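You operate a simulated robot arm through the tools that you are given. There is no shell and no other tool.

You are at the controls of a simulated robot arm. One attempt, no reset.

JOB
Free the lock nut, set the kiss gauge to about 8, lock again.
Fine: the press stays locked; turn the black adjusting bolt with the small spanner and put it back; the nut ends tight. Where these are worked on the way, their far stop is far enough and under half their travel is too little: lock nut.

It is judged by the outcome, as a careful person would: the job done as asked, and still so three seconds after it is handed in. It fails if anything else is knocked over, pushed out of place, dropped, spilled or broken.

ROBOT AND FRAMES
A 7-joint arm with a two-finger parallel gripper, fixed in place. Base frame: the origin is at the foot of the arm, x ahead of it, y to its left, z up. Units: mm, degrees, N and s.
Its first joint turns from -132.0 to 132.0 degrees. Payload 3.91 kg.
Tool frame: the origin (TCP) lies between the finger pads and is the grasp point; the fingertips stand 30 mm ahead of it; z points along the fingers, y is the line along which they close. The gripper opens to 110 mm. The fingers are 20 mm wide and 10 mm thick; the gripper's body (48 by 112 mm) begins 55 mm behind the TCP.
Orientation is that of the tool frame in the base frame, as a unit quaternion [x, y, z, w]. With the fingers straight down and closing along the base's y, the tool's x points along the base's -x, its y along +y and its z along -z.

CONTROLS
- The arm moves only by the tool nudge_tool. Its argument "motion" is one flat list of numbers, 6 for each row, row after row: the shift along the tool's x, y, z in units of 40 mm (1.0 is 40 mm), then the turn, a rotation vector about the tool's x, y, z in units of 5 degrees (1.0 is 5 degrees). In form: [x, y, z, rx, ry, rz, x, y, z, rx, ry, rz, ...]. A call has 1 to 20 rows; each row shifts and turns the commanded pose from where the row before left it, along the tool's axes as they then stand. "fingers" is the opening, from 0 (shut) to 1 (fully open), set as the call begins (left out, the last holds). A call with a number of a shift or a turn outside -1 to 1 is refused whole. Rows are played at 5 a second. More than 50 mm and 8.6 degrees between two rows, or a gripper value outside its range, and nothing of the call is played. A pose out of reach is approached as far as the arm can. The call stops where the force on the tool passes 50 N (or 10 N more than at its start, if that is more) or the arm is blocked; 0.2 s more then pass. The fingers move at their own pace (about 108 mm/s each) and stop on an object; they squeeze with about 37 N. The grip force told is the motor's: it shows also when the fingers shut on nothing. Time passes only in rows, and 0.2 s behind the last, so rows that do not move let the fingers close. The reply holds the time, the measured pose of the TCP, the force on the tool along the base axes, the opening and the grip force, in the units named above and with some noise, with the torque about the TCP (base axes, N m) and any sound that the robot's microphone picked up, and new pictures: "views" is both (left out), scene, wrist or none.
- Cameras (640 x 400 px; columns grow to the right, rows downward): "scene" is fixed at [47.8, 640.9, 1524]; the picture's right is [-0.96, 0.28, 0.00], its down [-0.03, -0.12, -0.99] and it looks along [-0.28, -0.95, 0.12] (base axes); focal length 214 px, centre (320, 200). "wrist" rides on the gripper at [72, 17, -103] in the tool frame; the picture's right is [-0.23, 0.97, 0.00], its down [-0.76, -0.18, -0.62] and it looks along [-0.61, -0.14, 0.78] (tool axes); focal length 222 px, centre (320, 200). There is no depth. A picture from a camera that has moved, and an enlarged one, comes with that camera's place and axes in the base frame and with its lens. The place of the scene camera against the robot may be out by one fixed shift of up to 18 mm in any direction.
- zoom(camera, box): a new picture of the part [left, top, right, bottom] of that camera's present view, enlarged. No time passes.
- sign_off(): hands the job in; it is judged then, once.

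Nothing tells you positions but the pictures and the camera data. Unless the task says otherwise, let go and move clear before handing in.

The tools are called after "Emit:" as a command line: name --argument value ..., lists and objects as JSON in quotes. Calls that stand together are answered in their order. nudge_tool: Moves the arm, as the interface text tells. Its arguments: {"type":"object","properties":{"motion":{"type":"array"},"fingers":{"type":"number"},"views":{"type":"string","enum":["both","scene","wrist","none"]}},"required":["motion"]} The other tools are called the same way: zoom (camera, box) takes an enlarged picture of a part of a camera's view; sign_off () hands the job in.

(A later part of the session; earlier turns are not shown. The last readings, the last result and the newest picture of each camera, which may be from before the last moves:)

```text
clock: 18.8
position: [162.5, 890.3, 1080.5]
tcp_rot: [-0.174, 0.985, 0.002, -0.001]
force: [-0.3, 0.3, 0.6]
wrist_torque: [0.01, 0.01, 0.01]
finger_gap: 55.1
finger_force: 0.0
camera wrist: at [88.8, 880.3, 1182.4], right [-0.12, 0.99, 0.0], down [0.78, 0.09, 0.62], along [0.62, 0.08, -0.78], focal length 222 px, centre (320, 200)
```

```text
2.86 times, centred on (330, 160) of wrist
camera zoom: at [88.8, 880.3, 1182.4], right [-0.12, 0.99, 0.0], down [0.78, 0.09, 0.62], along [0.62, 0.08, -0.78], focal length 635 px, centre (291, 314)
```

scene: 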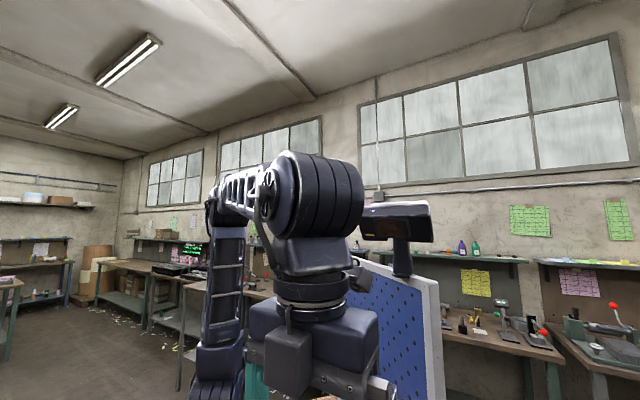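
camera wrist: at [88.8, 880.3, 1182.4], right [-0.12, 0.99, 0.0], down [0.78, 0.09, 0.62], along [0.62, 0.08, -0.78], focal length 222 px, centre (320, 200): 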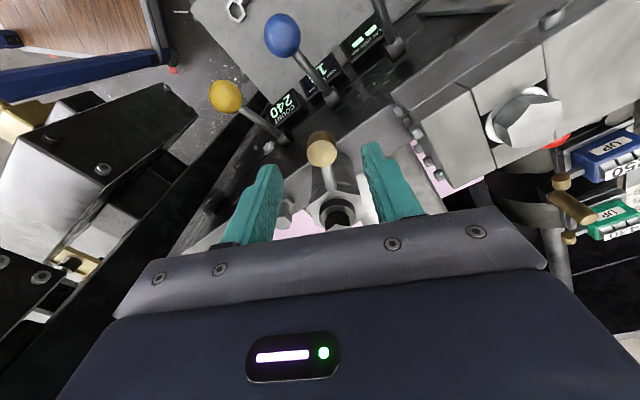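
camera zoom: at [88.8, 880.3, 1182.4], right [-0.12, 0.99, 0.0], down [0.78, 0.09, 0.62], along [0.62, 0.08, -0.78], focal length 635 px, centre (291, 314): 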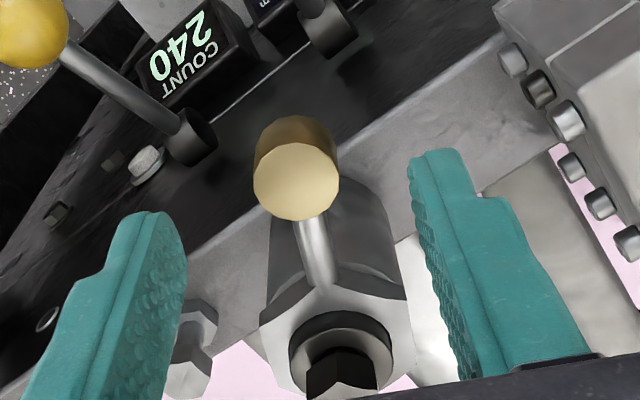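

The fingers straddle the knob well centred, with clearance to the block on the right. I'll narrow them a little and descend onto the knob.

Emit:
nudge_tool --motion '[0.02, 0, 0.3, 0, 0, 0, 0.02, 0, 0.43, 0, 0, 0, 0, 0, 0.43, 0, 0, 0]' --fingers 0.43 --views "wrist"

Emit:
zoom --camera "wrist" --box '[230, 90, 430, 230]'

```text
clock: 19.6
position: [158.9, 888.8, 1033.3]
tcp_rot: [-0.174, 0.985, -0.001, 0.0]
force: [0.4, 0.3, 0.6]
wrist_torque: [0.0, -0.01, -0.01]
finger_gap: 47.2
finger_force: 0.1
camera wrist: at [85.8, 879.3, 1134.7], right [-0.12, 0.99, 0.0], down [0.78, 0.09, 0.62], along [0.62, 0.07, -0.78], focal length 222 px, centre (320, 200)
```

wrist: 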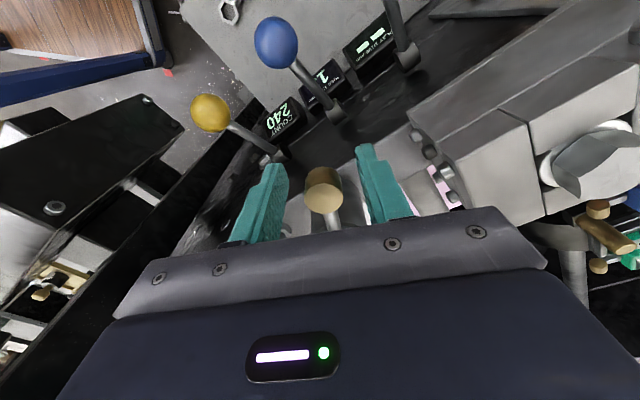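

```text
2.86 times, centred on (330, 160) of wrist
camera zoom: at [85.8, 879.3, 1134.7], right [-0.12, 0.99, 0.0], down [0.78, 0.09, 0.62], along [0.62, 0.07, -0.78], focal length 635 px, centre (291, 314)
```

zoom: 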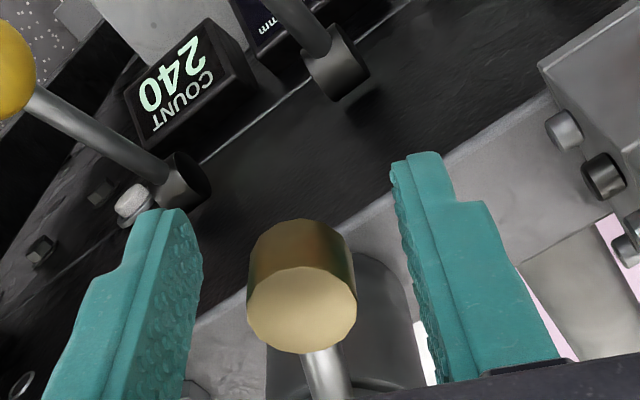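

The knob sits between the fingers. I'll close on it.

Emit:
nudge_tool --motion '[0, 0, 0, 0, 0, 0, 0, 0, 0, 0, 0, 0, 0, 0, 0, 0, 0, 0]' --fingers 0 --views "wrist"

```text
clock: 20.4
position: [158.9, 889.2, 1032.0]
tcp_rot: [-0.174, 0.985, -0.001, 0.001]
force: [-2.2, -0.8, -2.3]
wrist_torque: [0.05, -0.02, -0.12]
finger_gap: 21.2
finger_force: 44.5
camera wrist: at [85.7, 879.4, 1134.4], right [-0.12, 0.99, 0.0], down [0.78, 0.09, 0.62], along [0.62, 0.07, -0.78], focal length 222 px, centre (320, 200)
```

wrist: 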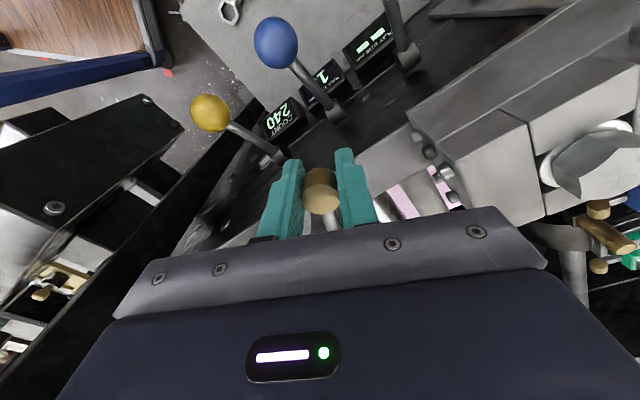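

The knob is gripped firmly. I'll swing it counter-clockwise (seen from above) about the bolt axis, gently and watching the forces.

Emit:
nudge_tool --motion '[-0.006, -0.134, 0, 0, 0, -1, -0.006, -0.134, 0, 0, 0, -1]' --views "wrist"

```text
clock: 21.0
position: [163.6, 878.9, 1031.9]
tcp_rot: [-0.259, 0.966, 0.0, -0.001]
force: [1.4, 4.3, 0.7]
wrist_torque: [-0.13, 0.49, 0.07]
finger_gap: 21.5
finger_force: 45.2
camera wrist: at [93.1, 856.9, 1134.4], right [-0.29, 0.96, 0.0], down [0.75, 0.23, 0.62], along [0.6, 0.18, -0.78], focal length 222 px, centre (320, 200)
```

wrist: 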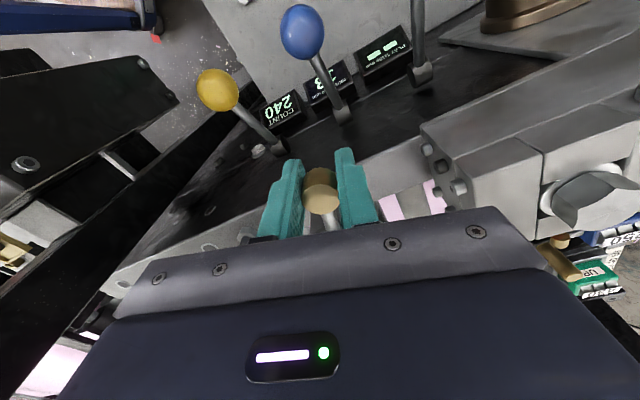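

It turns easily with low resistance, so I'll continue.

Emit:
nudge_tool --motion '[-0.006, -0.134, 0, 0, 0, -1, -0.006, -0.134, 0, 0, 0, -1, -0.006, -0.134, 0, 0, 0, -1, -0.006, -0.134, 0, 0, 0, -1]' --views "wrist"

```text
clock: 22.0
position: [178.0, 862.4, 1031.8]
tcp_rot: [-0.423, 0.906, 0.0, 0.002]
force: [11.5, 12.8, 4.3]
wrist_torque: [0.45, -0.33, -0.09]
finger_gap: 21.1
finger_force: 45.1
camera wrist: at [119.2, 817.0, 1134.3], right [-0.6, 0.8, 0.0], down [0.62, 0.47, 0.62], along [0.5, 0.37, -0.78], focal length 222 px, centre (320, 200)
```

wrist: 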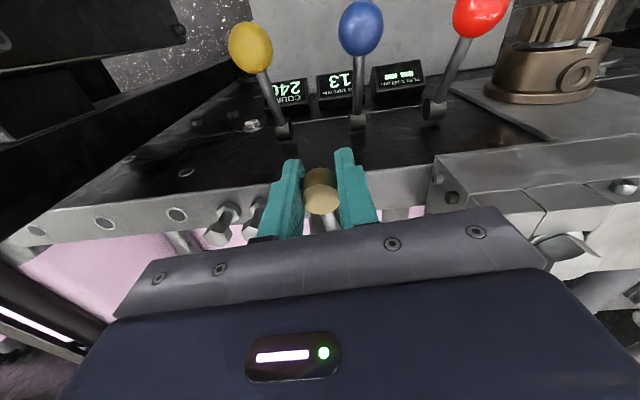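

The nut has turned about 30° and the display reads 13. I'm pulling slightly outward, so I'll correct that. First I'll check the clearance to the two small bolts on the left and read the displays.

Emit:
zoom --camera "wrist" --box '[160, 130, 400, 280]'

Emit:
zoom --camera "wrist" --box '[250, 40, 450, 150]'

```text
2.67 times, centred on (280, 205) of wrist
camera zoom: at [119.2, 817.0, 1134.3], right [-0.6, 0.8, 0.0], down [0.62, 0.47, 0.62], along [0.5, 0.37, -0.78], focal length 592 px, centre (427, 187)
```

zoom: 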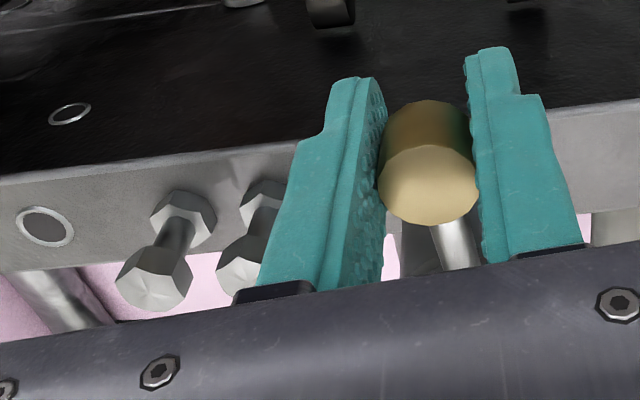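

```text
3.20 times, centred on (350, 95) of wrist
camera zoom: at [119.2, 817.0, 1134.3], right [-0.6, 0.8, 0.0], down [0.62, 0.47, 0.62], along [0.5, 0.37, -0.78], focal length 711 px, centre (224, 536)
```

zoom: 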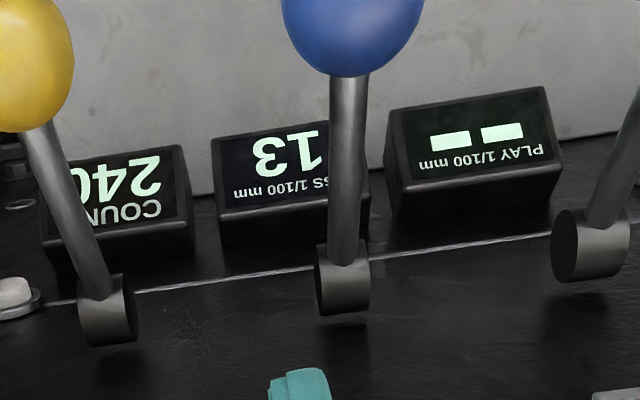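

The small bolts stand at about (277, 857) and (308, 835), with heads near z 990, so there's room for now. I'll continue counter-clockwise with a small inward correction.

Emit:
nudge_tool --motion '[-0.04, -0.134, 0, 0, 0, -1, -0.02, -0.134, 0, 0, 0, -1, -0.006, -0.134, 0, 0, 0, -1]' --views "none"

```text
clock: 22.8
position: [191.4, 854.1, 1032.6]
tcp_rot: [-0.538, 0.843, -0.001, -0.001]
force: [-0.1, -12.4, 4.0]
wrist_torque: [-0.86, 0.4, -0.31]
finger_gap: 21.5
finger_force: 45.5
```

The nut is at about 245° now with modest forces, so I'll keep going in small steps.

Emit:
nudge_tool --motion '[0.01, -0.134, 0, 0, 0, -1, -0.006, -0.134, 0, 0, 0, -1]' --views "none"

```text
clock: 23.4
position: [193.3, 852.3, 1031.4]
tcp_rot: [-0.612, 0.791, 0.0, 0.0]
force: [5.0, 10.1, 24.7]
wrist_torque: [0.81, -0.54, 0.1]
finger_gap: 21.4
finger_force: 45.2
```

The knob seems to have stopped near 246° and there's an upward force of about 25 N. I'll take pictures before anything else.

Emit:
nudge_tool --motion '[0, 0, 0, 0, 0, 0]' --views "both"

Emit:
zoom --camera "wrist" --box '[230, 100, 450, 260]'

```text
clock: 23.8
position: [194.8, 851.9, 1032.8]
tcp_rot: [-0.611, 0.792, -0.001, 0.001]
force: [1.7, 10.9, 20.5]
wrist_torque: [0.41, 0.33, 0.18]
finger_gap: 21.7
finger_force: 45.8
camera wrist: at [159.6, 785.3, 1134.0], right [-0.88, 0.47, 0.0], down [0.36, 0.69, 0.62], along [0.29, 0.55, -0.78], focal length 222 px, centre (320, 200)
```

scene: 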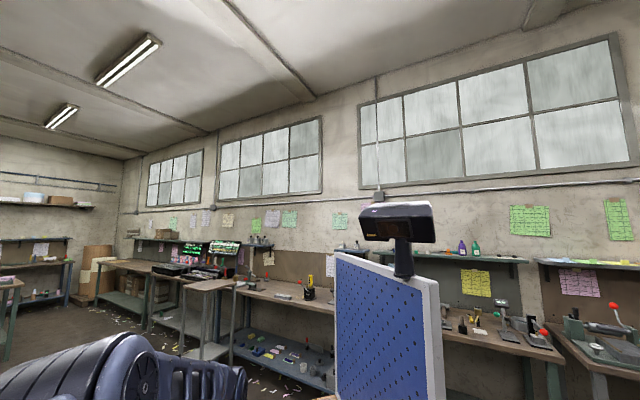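
wrist: 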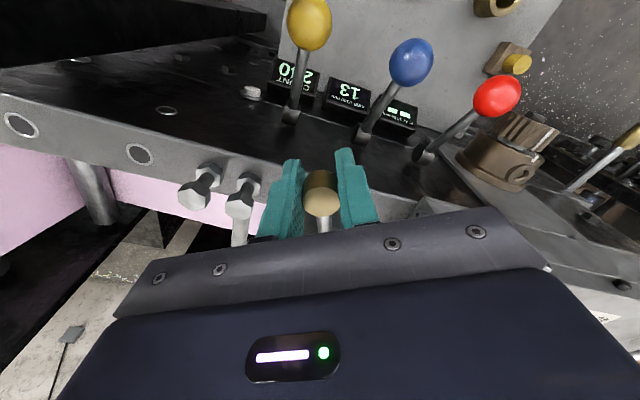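

```text
2.50 times, centred on (340, 180) of wrist
camera zoom: at [159.6, 785.3, 1134.0], right [-0.88, 0.47, 0.0], down [0.36, 0.69, 0.62], along [0.29, 0.55, -0.78], focal length 555 px, centre (270, 250)
```

zoom: 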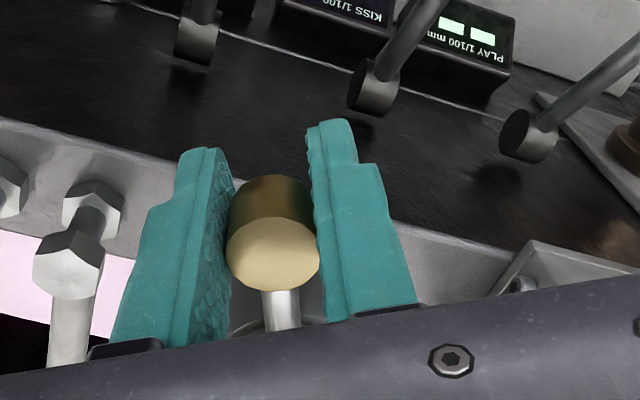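

The handle seems to be at or near its stop, about 47° from the start. I'll push a little further along the arc to tell whether it really is a stop.

Emit:
nudge_tool --motion '[0, -0.08, 0, 0, 0, 0]' --views "none"

Emit:
nudge_tool --motion '[0, -0.08, 0, 0, 0, 0]' --views "none"

```text
clock: 24.2
position: [195.5, 851.0, 1031.4]
tcp_rot: [-0.612, 0.791, -0.001, 0.0]
force: [1.1, 7.5, 26.2]
wrist_torque: [0.22, 0.35, 0.17]
finger_gap: 21.3
finger_force: 45.3
```

```text
clock: 24.6
position: [195.2, 851.4, 1030.5]
tcp_rot: [-0.613, 0.79, 0.0, 0.0]
force: [7.2, 19.4, 26.9]
wrist_torque: [0.02, 0.4, 0.09]
finger_gap: 21.6
finger_force: 44.7
```

It's firmly blocked, so the handle has come to a stop about 48° from where it began. I'll release, lift clear and check the nut's position and the displays.

Emit:
nudge_tool --motion '[0, 0, 0, 0, 0, 0, 0, 0, 0, 0, 0, 0]' --fingers 0.4 --views "wrist"

Emit:
nudge_tool --motion '[0, 0, -0.6, 0, 0, 0, 0, 0, -0.8, 0, 0, 0, 0, 0, -0.8, 0, 0, 0]' --views "wrist"

Emit:
zoom --camera "wrist" --box '[230, 60, 450, 240]'

```text
clock: 25.2
position: [195.9, 850.1, 1030.8]
tcp_rot: [-0.613, 0.79, -0.002, 0.0]
force: [0.0, 0.0, -1.3]
wrist_torque: [-0.01, 0.0, -0.01]
finger_gap: 44.0
finger_force: 0.1
camera wrist: at [160.7, 784.1, 1133.5], right [-0.89, 0.46, 0.0], down [0.36, 0.7, 0.62], along [0.29, 0.55, -0.78], focal length 222 px, centre (320, 200)
```

wrist: 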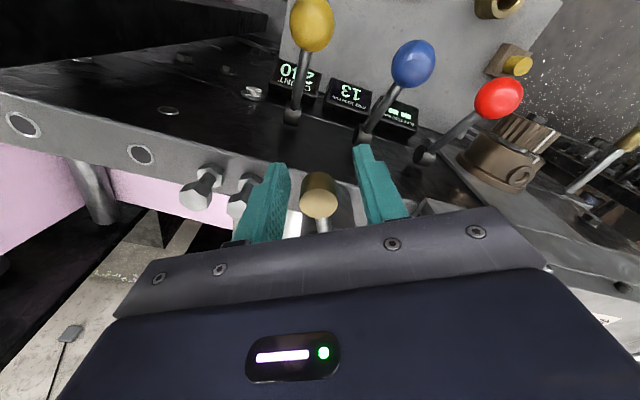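

```text
clock: 26.0
position: [200.2, 850.6, 1122.0]
tcp_rot: [-0.611, 0.791, -0.002, 0.001]
force: [0.6, -0.4, 1.2]
wrist_torque: [0.0, -0.04, 0.03]
finger_gap: 44.0
finger_force: 0.1
camera wrist: at [165.2, 784.7, 1223.6], right [-0.88, 0.47, 0.0], down [0.36, 0.69, 0.62], along [0.29, 0.55, -0.78], focal length 222 px, centre (320, 200)
```

wrist: 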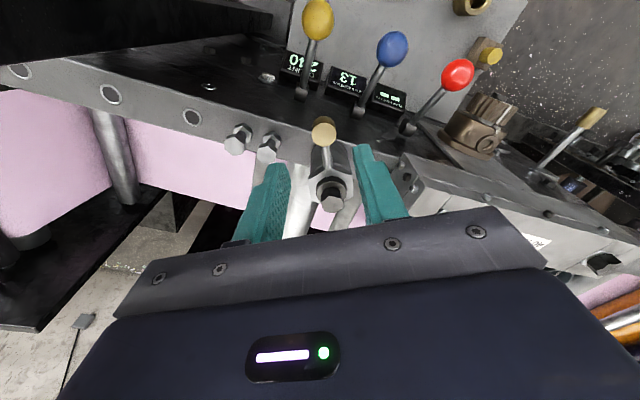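

```text
2.22 times, centred on (340, 150) of wrist
camera zoom: at [165.2, 784.7, 1223.6], right [-0.88, 0.47, 0.0], down [0.36, 0.69, 0.62], along [0.29, 0.55, -0.78], focal length 494 px, centre (276, 311)
```

zoom: 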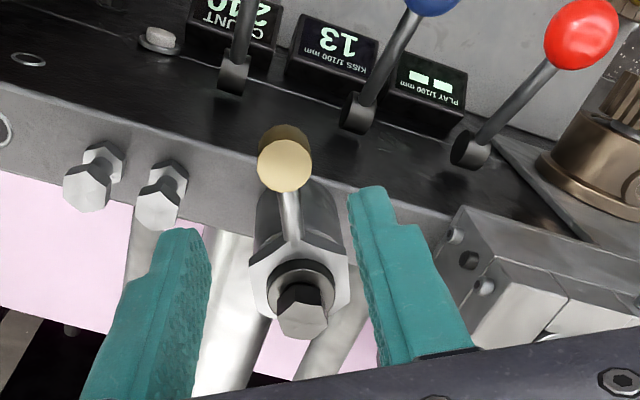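

The lock nut has swung about 50° to its stop, so it's free, and the gauge still reads 13. Next is the spanner: ring near (92, 723, 641), handle pointing along about 140°. I'll slide back above the tray and turn the gripper to match the handle.

Emit:
nudge_tool --motion '[0.535, 0.806, 0, 0, 0, 0, 0.535, 0.806, 0, 0, 0, 0, 0.535, 0.806, 0, 0, 0, 0, 0.535, 0.806, 0, 0, 0, 0, 0.535, 0.806, 0, 0, 0, 0, 0, 0, 0, 0, 0, 1, 0, 0, 0, 0, 0, 1, 0, 0, 0, 0, 0, 1, 0, 0, 0, 0, 0, 1, 0, 0, 0, 0, 0, 1, 0, 0, 0, 0, 0, 1, 0, 0, 0, 0, 0, 1, 0, 0, 0, 0, 0, 1, 0, 0, 0, 0, 0, 1, 0, 0, 0, 0, 0, 1, 0, 0, 0, 0, 0, 1, 0, 0, 0, 0, 0, 1]' --views "none"

Emit:
nudge_tool --motion '[0, 0, 0, 0, 0, 1, 0, 0, 0, 0, 0, 1, 0, 0, 0, 0, 0, 1, 0, 0, 0, 0, 0, 1, 0, 0, 0, 0, 0, 1, 0, 0, 0, 0, 0, 1, 0, 0, 0, 0, 0, 1, 0, 0, 0, 0, 0, 1, 0, 0, 0, 0, 0, 1, 0, 0, 0, 0, 0, 1, 0, 0, 0, 0, 0, 1]' --views "wrist"

```text
clock: 29.6
position: [25.9, 787.0, 1119.8]
tcp_rot: [-0.13, 0.991, 0.0, 0.0]
force: [-0.2, 0.9, -0.2]
wrist_torque: [0.01, 0.04, -0.01]
finger_gap: 44.0
finger_force: 0.0
```

```text
clock: 32.0
position: [25.3, 788.2, 1119.8]
tcp_rot: [0.343, 0.94, 0.0, 0.001]
force: [0.1, 0.1, 0.4]
wrist_torque: [-0.01, 0.0, -0.01]
finger_gap: 44.1
finger_force: 0.0
camera wrist: at [-19.3, 846.1, 1222.0], right [0.8, 0.6, 0.0], down [0.47, -0.63, 0.62], along [0.37, -0.5, -0.78], focal length 222 px, centre (320, 200)
```

wrist: 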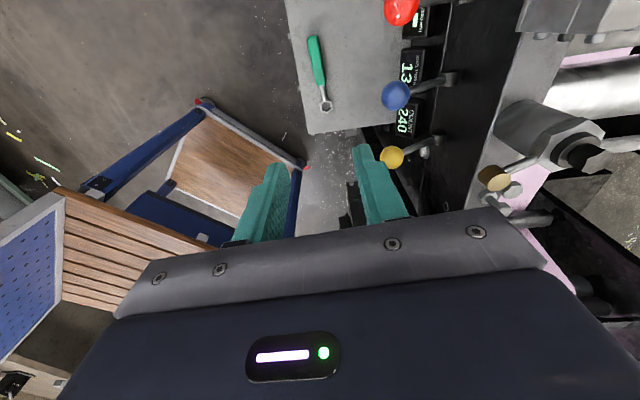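

The spanner is now in view, aligned roughly with the tool. I'll zoom to measure it.

Emit:
zoom --camera "wrist" --box '[270, 20, 370, 130]'

Emit:
zoom --camera "wrist" --box '[300, 85, 345, 120]'

```text
3.64 times, centred on (320, 75) of wrist
camera zoom: at [-19.3, 846.1, 1222.0], right [0.8, 0.6, 0.0], down [0.47, -0.63, 0.62], along [0.37, -0.5, -0.78], focal length 808 px, centre (320, 654)
```

zoom: 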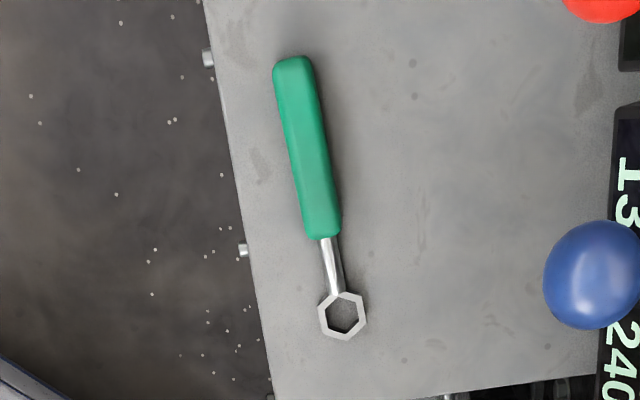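

```text
11.43 times, centred on (322, 102) of wrist
camera zoom: at [-19.3, 846.1, 1222.0], right [0.8, 0.6, 0.0], down [0.47, -0.63, 0.62], along [0.37, -0.5, -0.78], focal length 2538 px, centre (291, 1314)
```

zoom: 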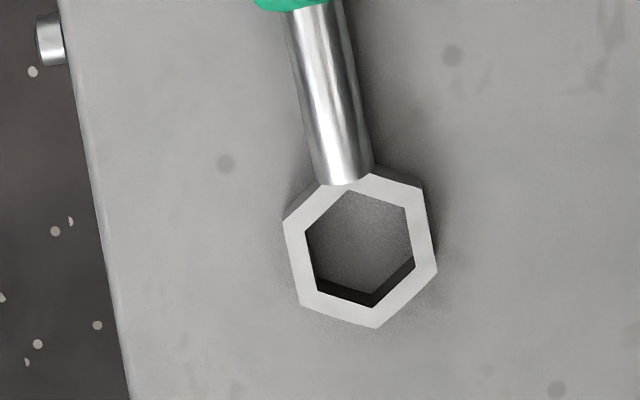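

The ring is near (90, 723, 642), the handle lies along about 139.5° and is 21 mm wide. I'll centre over the handle about 97 mm from the ring and descend in stages.

Emit:
nudge_tool --motion '[0.14, -0.17, 0.5, 0, 0, 0, 0, 0, 0.9, 0, 0, 0, 0, 0, 0.9, 0, 0, 0, 0, 0, 0.9, 0, 0, 0, 0, 0, 0.9, 0, 0, 0, 0, 0, 0.9, 0, 0, 0]' --views "wrist"

Emit:
zoom --camera "wrist" --box '[220, 40, 420, 240]'

```text
clock: 33.4
position: [15.4, 785.4, 921.6]
tcp_rot: [0.342, 0.94, 0.001, -0.001]
force: [0.2, -0.8, -0.3]
wrist_torque: [0.04, 0.03, 0.0]
finger_gap: 43.8
finger_force: 0.0
camera wrist: at [-29.0, 844.1, 1024.6], right [0.8, 0.6, 0.0], down [0.47, -0.63, 0.62], along [0.37, -0.5, -0.78], focal length 222 px, centre (320, 200)
```

wrist: 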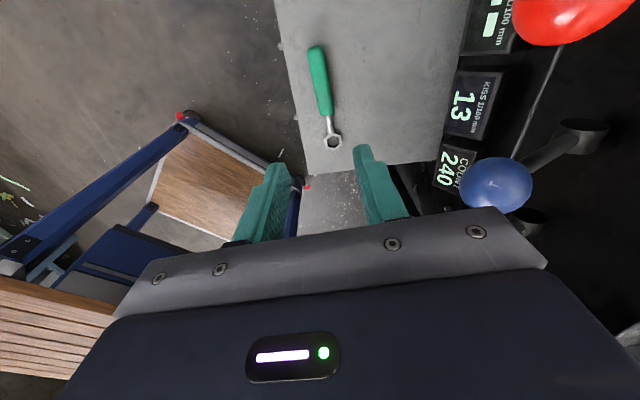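

```text
2.00 times, centred on (320, 140) of wrist
camera zoom: at [-29.0, 844.1, 1024.6], right [0.8, 0.6, 0.0], down [0.47, -0.63, 0.62], along [0.37, -0.5, -0.78], focal length 444 px, centre (320, 320)
```

zoom: 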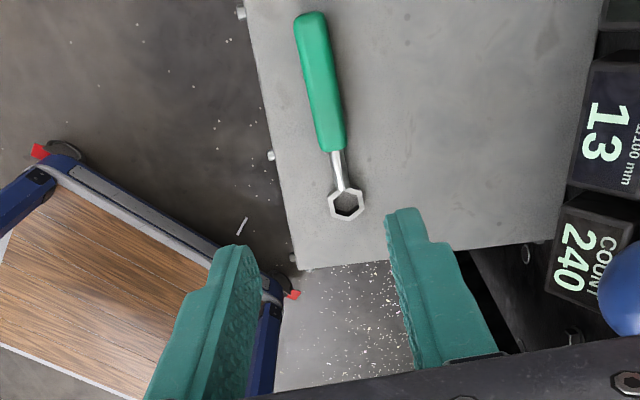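

Alignment looks good, so I'll go down further and then tilt slightly to match the tray's slope.

Emit:
nudge_tool --motion '[0, 0, 0.9, 0, 0, 0.18, 0, 0, 0.9, 0, 0, 0, 0, 0, 0.9, 0, 0, 0, 0, 0, 0.9, 0, 0, 0, 0, 0, 0.9, 0, 0, 0, 0, 0, 0, -0.75, 0, 0, 0, 0, 0, -0.75, 0, 0]' --views "wrist"

Emit:
zoom --camera "wrist" --box '[220, 40, 420, 240]'

```text
clock: 35.0
position: [16.3, 784.9, 739.6]
tcp_rot: [0.349, 0.935, 0.062, 0.023]
force: [0.0, 0.0, -0.4]
wrist_torque: [-0.02, 0.03, -0.01]
finger_gap: 43.9
finger_force: 0.1
camera wrist: at [-36.0, 834.7, 843.5], right [0.8, 0.58, 0.13], down [0.41, -0.69, 0.59], along [0.43, -0.43, -0.79], focal length 222 px, centre (320, 200)
```

wrist: 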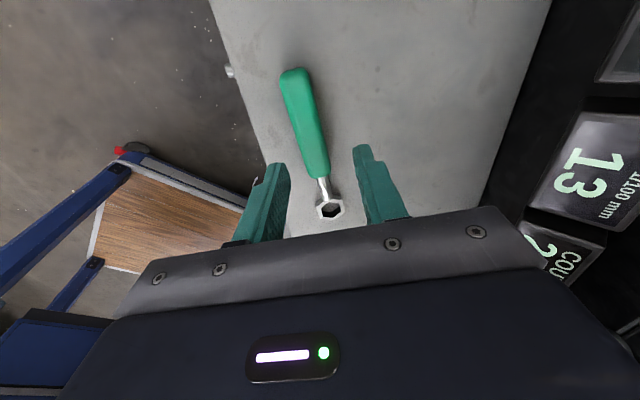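

```text
2.00 times, centred on (320, 140) of wrist
camera zoom: at [-36.0, 834.7, 843.5], right [0.8, 0.58, 0.13], down [0.41, -0.69, 0.59], along [0.43, -0.43, -0.79], focal length 444 px, centre (320, 320)
```

zoom: 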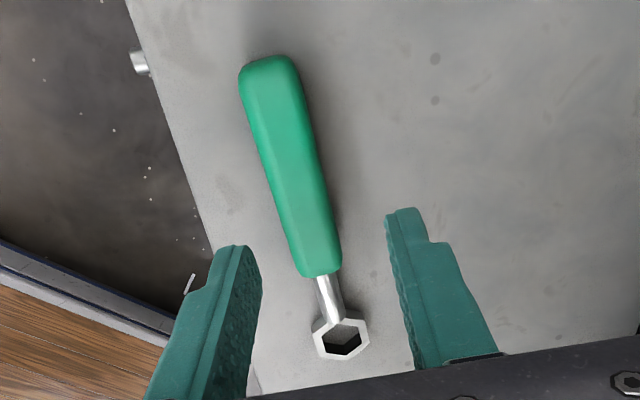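

The spanner ring top is at about z 645, and the handle lies centrally between the fingers. I'll correct sideways and go down most of the way.

Emit:
nudge_tool --motion '[0, -0.28, 0.3, 0, 0, 0, 0, 0, 0.5, 0, 0, 0, 0, 0, 0.5, 0, 0, 0]' --views "wrist"

Emit:
zoom --camera "wrist" --box '[220, 90, 420, 240]'

```text
clock: 35.8
position: [11.9, 782.1, 687.9]
tcp_rot: [0.348, 0.935, 0.061, 0.022]
force: [0.3, 0.1, 0.5]
wrist_torque: [-0.01, 0.03, -0.02]
finger_gap: 43.8
finger_force: 0.0
camera wrist: at [-39.7, 832.4, 790.9], right [0.8, 0.58, 0.13], down [0.41, -0.69, 0.59], along [0.43, -0.43, -0.79], focal length 222 px, centre (320, 200)
```

wrist: 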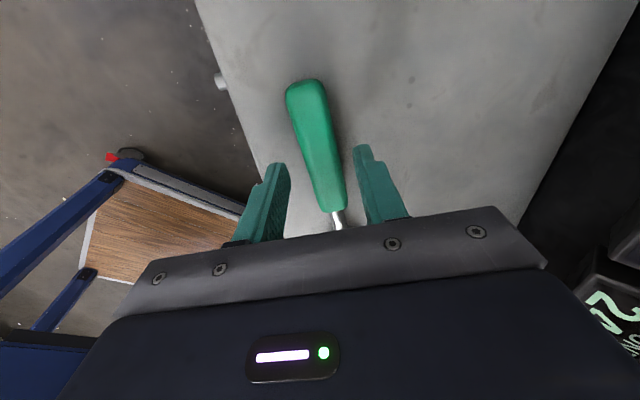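

```text
2.67 times, centred on (320, 165) of wrist
camera zoom: at [-39.7, 832.4, 790.9], right [0.8, 0.58, 0.13], down [0.41, -0.69, 0.59], along [0.43, -0.43, -0.79], focal length 592 px, centre (320, 293)
```

zoom: 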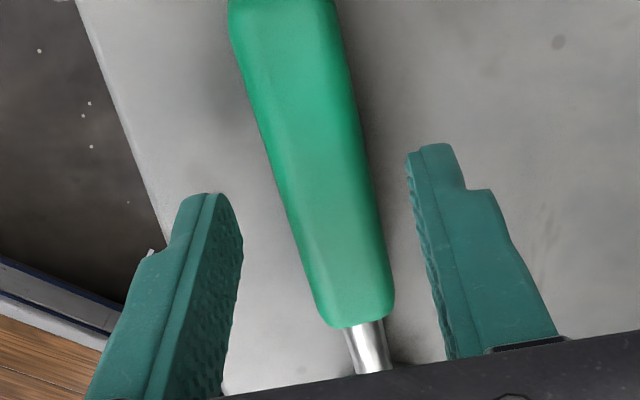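

The handle is centred between the fingers. I'll make the final descent in small steps, watching for contact.

Emit:
nudge_tool --motion '[0, 0, 0.2, 0, 0, 0, 0, 0, 0.2, 0, 0, 0]' --views "none"

Emit:
nudge_tool --motion '[0, 0, 0.1, 0, 0, 0, 0, 0, 0.1, 0, 0, 0]' --views "wrist"

Emit:
zoom --camera "wrist" --box '[220, 90, 420, 240]'

```text
clock: 36.4
position: [14.2, 784.2, 673.6]
tcp_rot: [0.349, 0.935, 0.063, 0.022]
force: [1.9, -5.9, 16.5]
wrist_torque: [-0.58, 0.25, 0.11]
finger_gap: 44.9
finger_force: 1.0
```

```text
clock: 36.8
position: [15.1, 786.9, 673.9]
tcp_rot: [0.349, 0.935, 0.063, 0.023]
force: [1.2, -15.2, 19.9]
wrist_torque: [-0.95, 0.24, 0.35]
finger_gap: 47.6
finger_force: 4.2
stopped in row 2: the force on the tool passed its limit at 60 N (the readings are from after the stop); the commanded pose is now the measured one
camera wrist: at [-36.9, 835.4, 777.8], right [0.8, 0.58, 0.13], down [0.41, -0.69, 0.59], along [0.43, -0.42, -0.79], focal length 222 px, centre (320, 200)
```

wrist: 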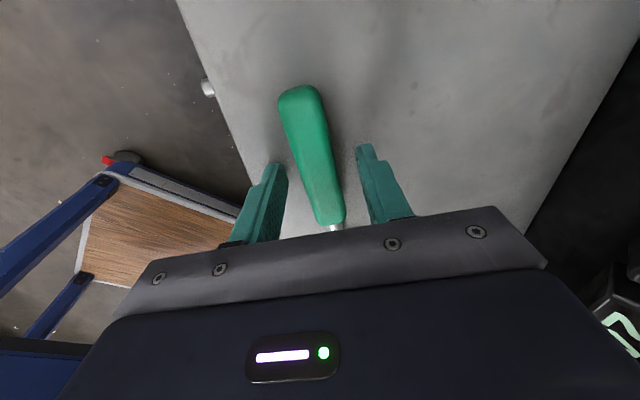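

```text
2.67 times, centred on (320, 165) of wrist
camera zoom: at [-36.9, 835.4, 777.8], right [0.8, 0.58, 0.13], down [0.41, -0.69, 0.59], along [0.43, -0.42, -0.79], focal length 592 px, centre (320, 293)
```

zoom: 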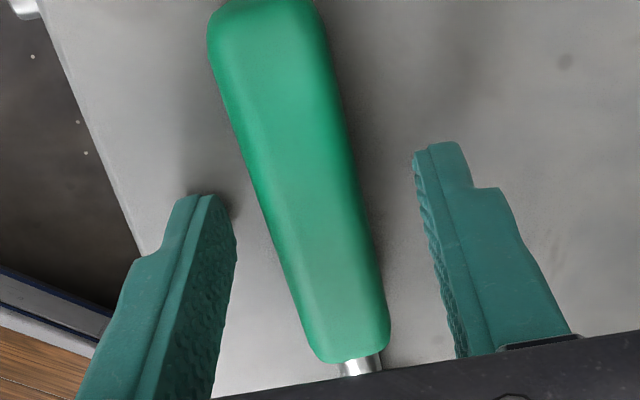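

The operator-side fingertip touched the tray, so the surface there is at about z 640 and the tray is flatter than I assumed. I'll back off, reduce the tilt, recentre and look again.

Emit:
nudge_tool --motion '[0, 0, -0.3, 0, 0, 0, 0, 0, 0, 0.9, 0, 0, -0.03, -0.04, 0, 0, 0, 0]' --fingers 0.4 --views "wrist"

Emit:
zoom --camera "wrist" --box '[220, 90, 420, 240]'

```text
clock: 37.6
position: [14.1, 782.8, 684.5]
tcp_rot: [0.349, 0.937, 0.026, 0.009]
force: [-0.8, -0.5, 0.9]
wrist_torque: [0.0, -0.01, 0.0]
finger_gap: 44.1
finger_force: 0.0
camera wrist: at [-32.8, 838.5, 787.3], right [0.81, 0.59, 0.05], down [0.44, -0.66, 0.61], along [0.39, -0.47, -0.79], focal length 222 px, centre (320, 200)
```

wrist: 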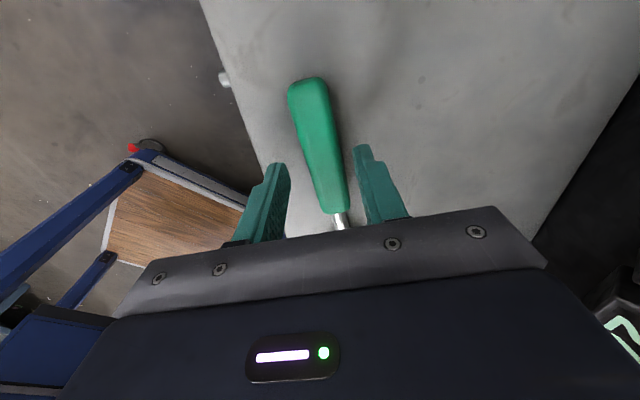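

```text
2.67 times, centred on (320, 165) of wrist
camera zoom: at [-32.8, 838.5, 787.3], right [0.81, 0.59, 0.05], down [0.44, -0.66, 0.61], along [0.39, -0.47, -0.79], focal length 592 px, centre (320, 293)
```

zoom: 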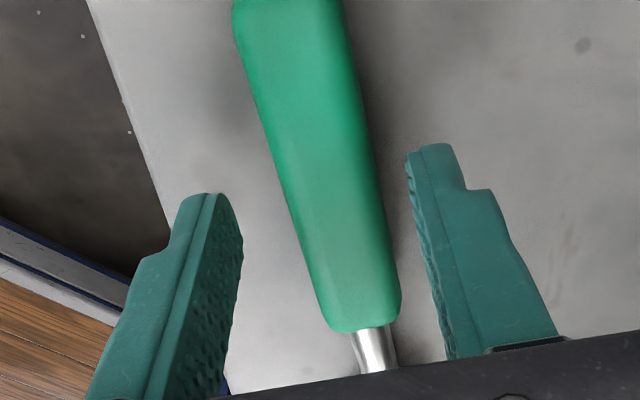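

It's centred again, so I'll ease down the last bit.

Emit:
nudge_tool --motion '[0, 0, 0.1, 0, 0, 0, 0, 0, 0.08, 0, 0, 0]' --views "none"

Emit:
nudge_tool --motion '[0, 0, 0.06, 0, 0, 0]' --views "wrist"

```text
clock: 38.2
position: [15.8, 782.8, 676.1]
tcp_rot: [0.349, 0.937, 0.026, 0.008]
force: [0.7, 0.7, 0.7]
wrist_torque: [-0.03, 0.01, -0.01]
finger_gap: 43.8
finger_force: 0.0
```

```text
clock: 38.6
position: [14.4, 782.6, 674.7]
tcp_rot: [0.35, 0.936, 0.026, 0.008]
force: [0.4, 0.1, 0.4]
wrist_torque: [-0.02, -0.03, 0.0]
finger_gap: 43.9
finger_force: 0.1
camera wrist: at [-32.7, 838.7, 777.6], right [0.81, 0.59, 0.05], down [0.44, -0.66, 0.61], along [0.39, -0.47, -0.79], focal length 222 px, centre (320, 200)
```

wrist: 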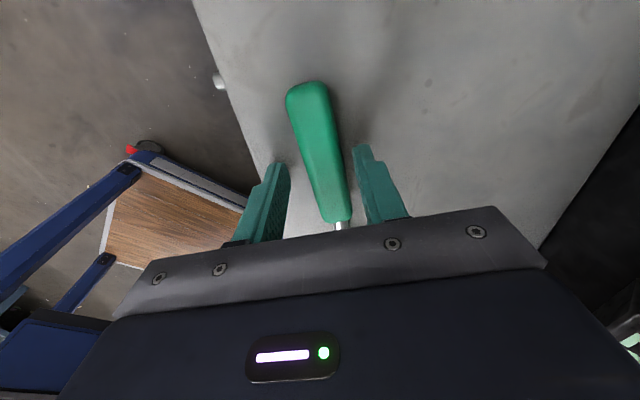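

There's no contact yet, so I'll go one or two millimetres more, then close on the handle.

Emit:
nudge_tool --motion '[0, 0, 0.05, 0, 0, 0]' --views "none"

Emit:
nudge_tool --motion '[0, 0, 0, 0, 0, 0, 0, 0, 0, 0, 0, 0, 0, 0, 0, 0, 0, 0]' --fingers 0 --views "wrist"

Emit:
zoom --camera "wrist" --box '[220, 60, 420, 240]'

```text
clock: 39.0
position: [15.0, 784.5, 671.3]
tcp_rot: [0.349, 0.937, 0.026, 0.008]
force: [-0.7, -0.6, -0.6]
wrist_torque: [0.03, 0.0, 0.02]
finger_gap: 44.0
finger_force: 0.1
```

```text
clock: 39.8
position: [14.8, 784.6, 672.7]
tcp_rot: [0.35, 0.937, 0.025, 0.009]
force: [0.2, -1.1, 5.0]
wrist_torque: [-0.18, -0.05, 0.15]
finger_gap: 23.9
finger_force: 36.6
camera wrist: at [-32.2, 839.3, 776.3], right [0.81, 0.59, 0.05], down [0.44, -0.66, 0.61], along [0.39, -0.47, -0.79], focal length 222 px, centre (320, 200)
```

wrist: 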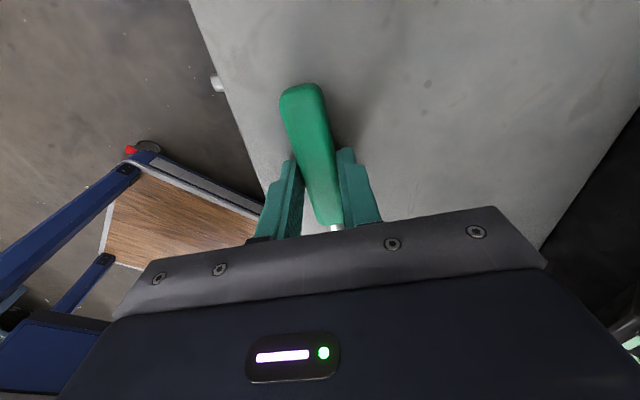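

```text
2.22 times, centred on (320, 150) of wrist
camera zoom: at [-32.2, 839.3, 776.3], right [0.81, 0.59, 0.05], down [0.44, -0.66, 0.61], along [0.39, -0.47, -0.79], focal length 494 px, centre (320, 311)
```

zoom: 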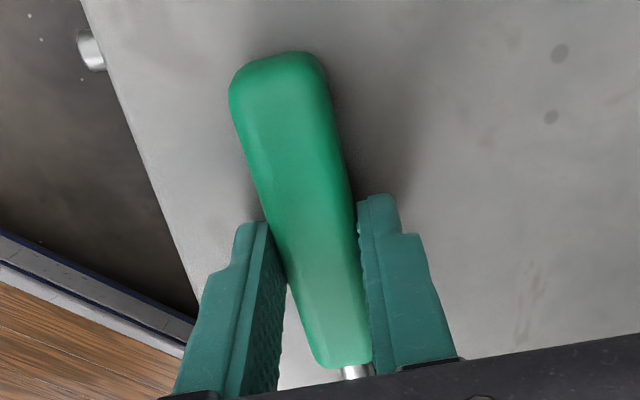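

The handle is held (23.9 mm, 37 N). I'll lift a little and check that the spanner comes along.

Emit:
nudge_tool --motion '[0, 0, -0.4, 0, 0, 0, 0, 0, -0.8, 0, 0, 0, 0, 0, -0.8, 0, 0, 0]' --views "wrist"

Emit:
zoom --camera "wrist" --box '[220, 60, 420, 240]'

```text
clock: 40.6
position: [10.6, 778.4, 751.7]
tcp_rot: [0.349, 0.937, 0.025, 0.008]
force: [-0.1, -0.8, -0.9]
wrist_torque: [-0.01, 0.0, 0.01]
finger_gap: 0.2
finger_force: 37.7
camera wrist: at [-35.4, 834.7, 854.4], right [0.81, 0.59, 0.05], down [0.44, -0.66, 0.61], along [0.39, -0.47, -0.79], focal length 222 px, centre (320, 200)
```

wrist: 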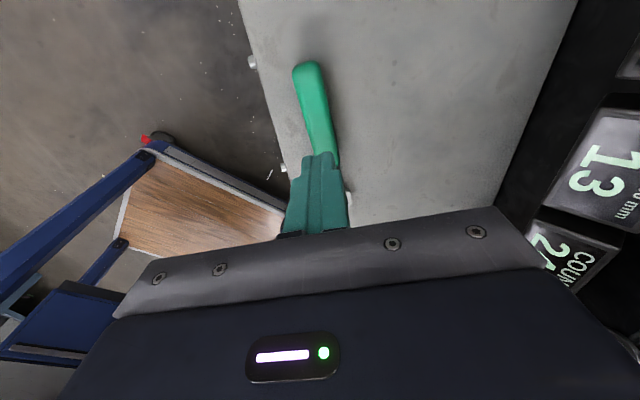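

```text
2.22 times, centred on (320, 150) of wrist
camera zoom: at [-35.4, 834.7, 854.4], right [0.81, 0.59, 0.05], down [0.44, -0.66, 0.61], along [0.39, -0.47, -0.79], focal length 494 px, centre (320, 311)
```

zoom: 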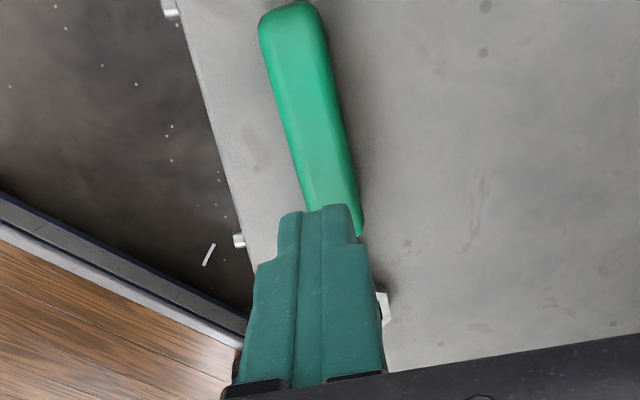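

The spanner slipped out and the fingers closed on nothing; it's still on the tray. I'll open, rise a little and measure it again before another try.

Emit:
nudge_tool --motion '[0, 0, -0.5, 0, 0, 0, 0, 0, -0.5, 0, 0, 0]' --fingers 0.5 --views "wrist"

Emit:
zoom --camera "wrist" --box '[260, 40, 400, 240]'

Emit:
zoom --camera "wrist" --box '[300, 160, 360, 210]'

```text
clock: 41.2
position: [8.9, 779.0, 791.9]
tcp_rot: [0.349, 0.937, 0.026, 0.009]
force: [0.3, 0.1, 0.0]
wrist_torque: [0.0, 0.0, 0.01]
finger_gap: 55.0
finger_force: 0.0
camera wrist: at [-38.1, 833.7, 894.2], right [0.81, 0.59, 0.05], down [0.44, -0.66, 0.61], along [0.39, -0.47, -0.79], focal length 222 px, centre (320, 200)
```

wrist: 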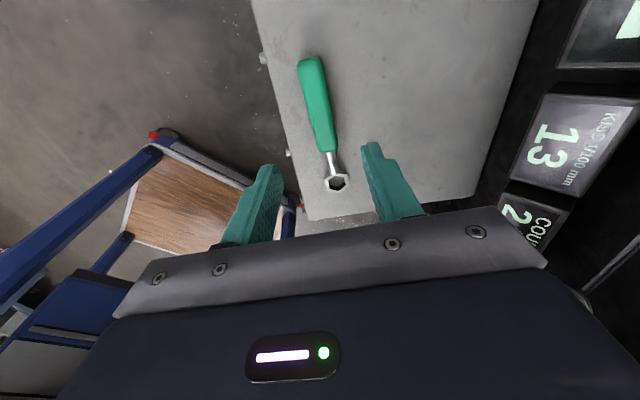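

```text
2.00 times, centred on (330, 140) of wrist
camera zoom: at [-38.1, 833.7, 894.2], right [0.81, 0.59, 0.05], down [0.44, -0.66, 0.61], along [0.39, -0.47, -0.79], focal length 444 px, centre (300, 320)
```

zoom: 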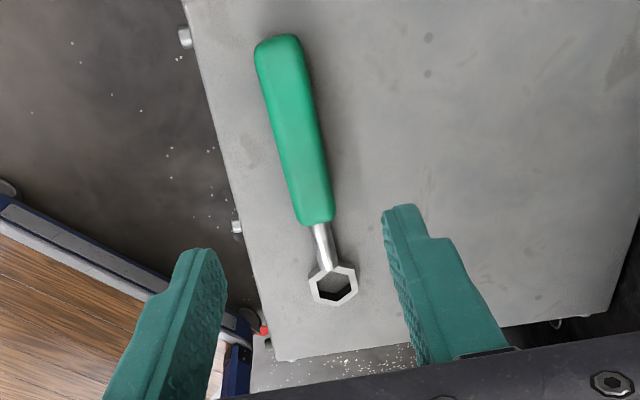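

```text
8.00 times, centred on (330, 185) of wrist
camera zoom: at [-38.1, 833.7, 894.2], right [0.81, 0.59, 0.05], down [0.44, -0.66, 0.61], along [0.39, -0.47, -0.79], focal length 1777 px, centre (240, 320)
```

zoom: 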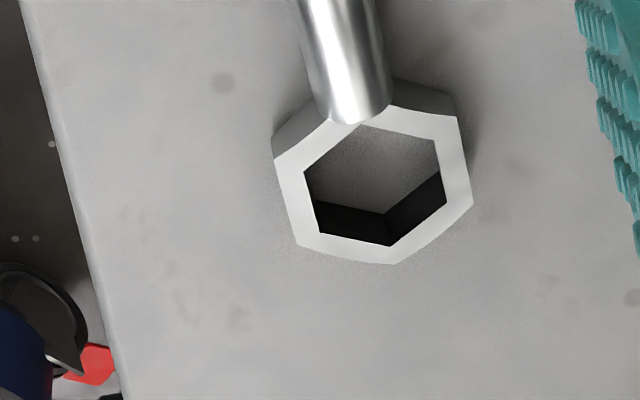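

The spanner was dragged only a few millimetres. Maybe it's held to the tray or I lifted too quickly. I'll grip again and lift slowly while reading the force.

Emit:
nudge_tool --motion '[0, 0, 0.8, 0, 0, 0, 0, 0, 0.8, 0, 0, 0, 0, 0, 0.8, 0, 0, 0, 0, 0, 0.4, 0, 0, 0]' --fingers 0.4 --views "wrist"

Emit:
zoom --camera "wrist" --box '[220, 90, 420, 240]'

```text
clock: 42.2
position: [15.4, 783.5, 680.4]
tcp_rot: [0.349, 0.937, 0.026, 0.008]
force: [-0.9, 1.0, -0.1]
wrist_torque: [-0.02, -0.03, -0.03]
finger_gap: 44.1
finger_force: 0.1
camera wrist: at [-32.2, 839.4, 783.4], right [0.81, 0.59, 0.05], down [0.44, -0.66, 0.61], along [0.39, -0.47, -0.79], focal length 222 px, centre (320, 200)
```

wrist: 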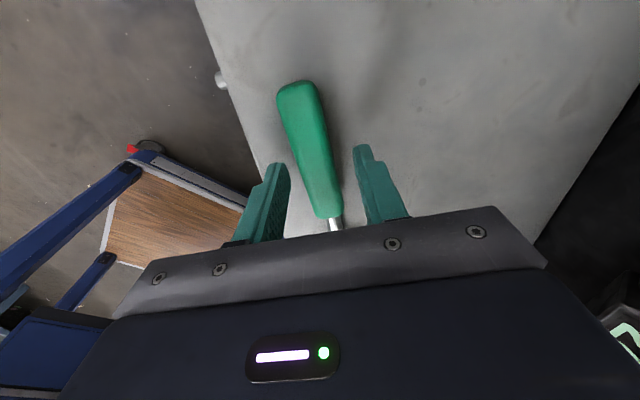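

```text
2.67 times, centred on (320, 165) of wrist
camera zoom: at [-32.2, 839.4, 783.4], right [0.81, 0.59, 0.05], down [0.44, -0.66, 0.61], along [0.39, -0.47, -0.79], focal length 592 px, centre (320, 293)
```

zoom: 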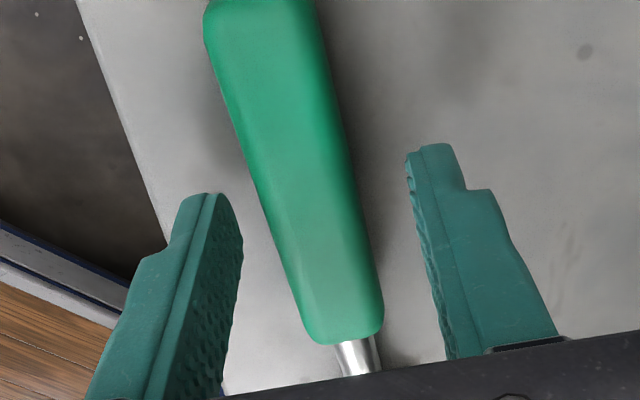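

The handle is now 4–5 mm to the left of centre. I'll recentre and then ease down until light contact with the tray.

Emit:
nudge_tool --motion '[0, -0.11, 0, 0, 0, 0, 0, 0, 0.1, 0, 0, 0, 0, 0, 0.08, 0, 0, 0]' --views "none"

Emit:
nudge_tool --motion '[0, 0, 0.04, 0, 0, 0]' --views "wrist"

Emit:
zoom --camera "wrist" --box '[220, 90, 420, 240]'

```text
clock: 43.0
position: [12.3, 781.3, 673.4]
tcp_rot: [0.349, 0.937, 0.025, 0.008]
force: [0.1, -0.9, -0.4]
wrist_torque: [-0.01, 0.0, -0.04]
finger_gap: 44.2
finger_force: 0.1
```

```text
clock: 43.4
position: [11.9, 780.7, 671.7]
tcp_rot: [0.349, 0.937, 0.026, 0.009]
force: [0.2, -0.6, 0.2]
wrist_torque: [-0.02, -0.02, 0.02]
finger_gap: 43.8
finger_force: 0.1
camera wrist: at [-35.2, 836.1, 774.8], right [0.81, 0.59, 0.05], down [0.44, -0.66, 0.61], along [0.39, -0.47, -0.79], focal length 222 px, centre (320, 200)
```

wrist: 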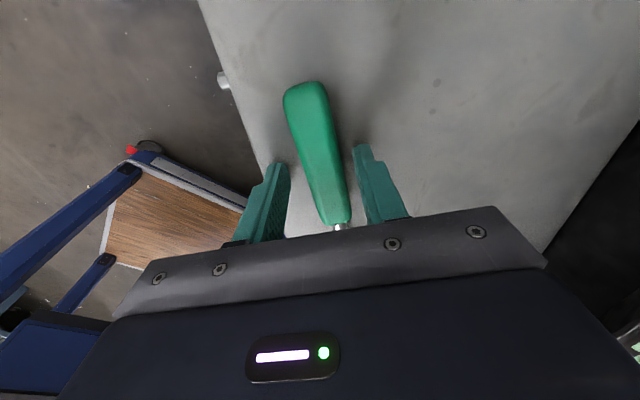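

```text
2.67 times, centred on (320, 165) of wrist
camera zoom: at [-35.2, 836.1, 774.8], right [0.81, 0.59, 0.05], down [0.44, -0.66, 0.61], along [0.39, -0.47, -0.79], focal length 592 px, centre (320, 293)
```

zoom: 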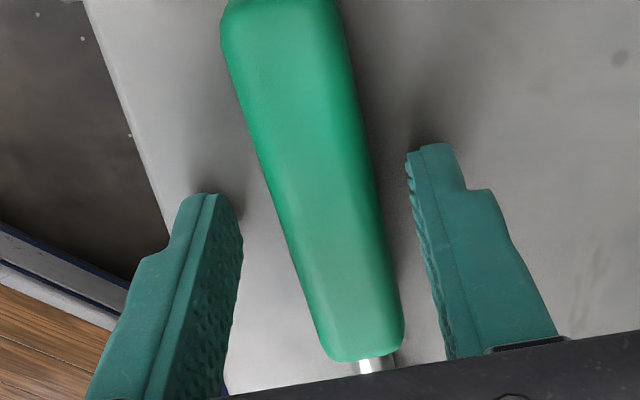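

Emit:
nudge_tool --motion '[0, 0, 0.04, 0, 0, 0]' --views "none"

Emit:
nudge_tool --motion '[0, 0, 0.04, 0, 0, 0]' --views "none"

```text
clock: 43.8
position: [12.2, 781.6, 672.0]
tcp_rot: [0.349, 0.937, 0.027, 0.008]
force: [-1.0, -3.2, 16.6]
wrist_torque: [-0.48, 0.35, 0.02]
finger_gap: 45.1
finger_force: 1.3
```

```text
clock: 44.2
position: [14.2, 781.3, 671.4]
tcp_rot: [0.349, 0.937, 0.027, 0.007]
force: [-0.8, -7.2, 42.4]
wrist_torque: [-1.32, 0.84, 0.14]
finger_gap: 45.7
finger_force: 1.5
```

The left fingertip touched first again, so the tray is essentially level. I'll back off slightly, level the tool and grip with both tips just above the surface.

Emit:
nudge_tool --motion '[0, 0, -0.1, 0, 0, 0, 0, 0, 0, 0.6, 0, 0, 0, 0.04, 0, 0, 0, 0]' --views "wrist"

Emit:
zoom --camera "wrist" --box '[220, 90, 420, 240]'

```text
clock: 45.0
position: [13.0, 781.2, 670.9]
tcp_rot: [0.35, 0.937, 0.0, 0.001]
force: [-0.3, -0.8, -0.5]
wrist_torque: [0.02, 0.0, 0.02]
finger_gap: 43.9
finger_force: 0.0
camera wrist: at [-30.4, 841.1, 773.7], right [0.81, 0.59, 0.0], down [0.46, -0.63, 0.62], along [0.37, -0.5, -0.78], focal length 222 px, centre (320, 200)
```

wrist: 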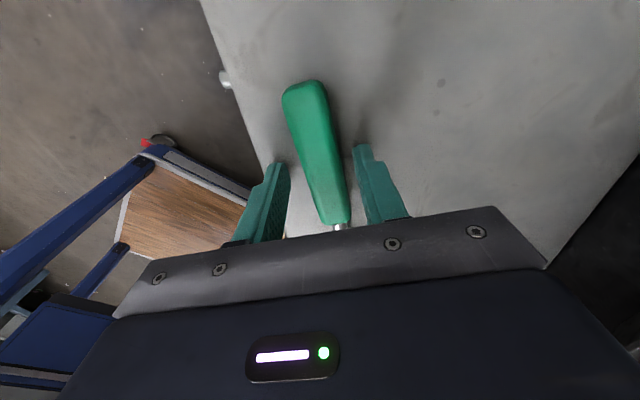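

```text
2.67 times, centred on (320, 165) of wrist
camera zoom: at [-30.4, 841.1, 773.7], right [0.81, 0.59, 0.0], down [0.46, -0.63, 0.62], along [0.37, -0.5, -0.78], focal length 592 px, centre (320, 293)
```

zoom: 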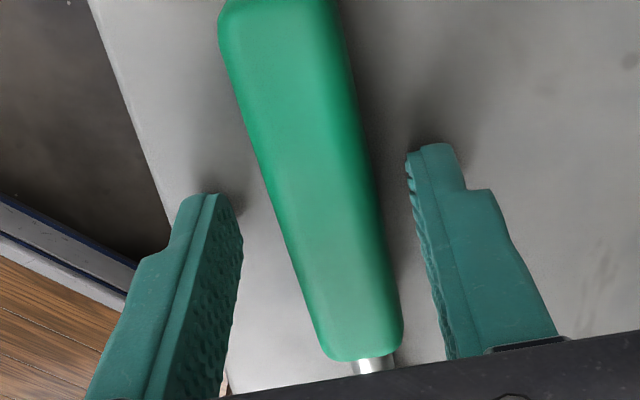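

The tool is level now. I'll lower by small amounts until I feel the surface.

Emit:
nudge_tool --motion '[0, 0, 0.04, 0, 0, 0]' --views "none"

Emit:
nudge_tool --motion '[0, 0, 0.04, 0, 0, 0]' --views "none"

Emit:
nudge_tool --motion '[0, 0, 0.04, 0, 0, 0]' --views "none"

```text
clock: 45.4
position: [12.8, 781.0, 671.6]
tcp_rot: [0.35, 0.937, 0.001, 0.001]
force: [-0.3, -0.4, -0.9]
wrist_torque: [0.0, -0.02, -0.03]
finger_gap: 44.0
finger_force: 0.1
```

```text
clock: 45.8
position: [11.6, 780.9, 669.4]
tcp_rot: [0.349, 0.937, 0.001, 0.0]
force: [1.0, -0.8, 2.8]
wrist_torque: [-0.09, -0.02, 0.03]
finger_gap: 43.9
finger_force: 0.4
```

```text
clock: 46.2
position: [13.5, 782.8, 669.9]
tcp_rot: [0.349, 0.937, 0.002, -0.001]
force: [4.1, -10.3, 22.4]
wrist_torque: [-0.88, 0.06, 0.3]
finger_gap: 45.7
finger_force: 1.3
```

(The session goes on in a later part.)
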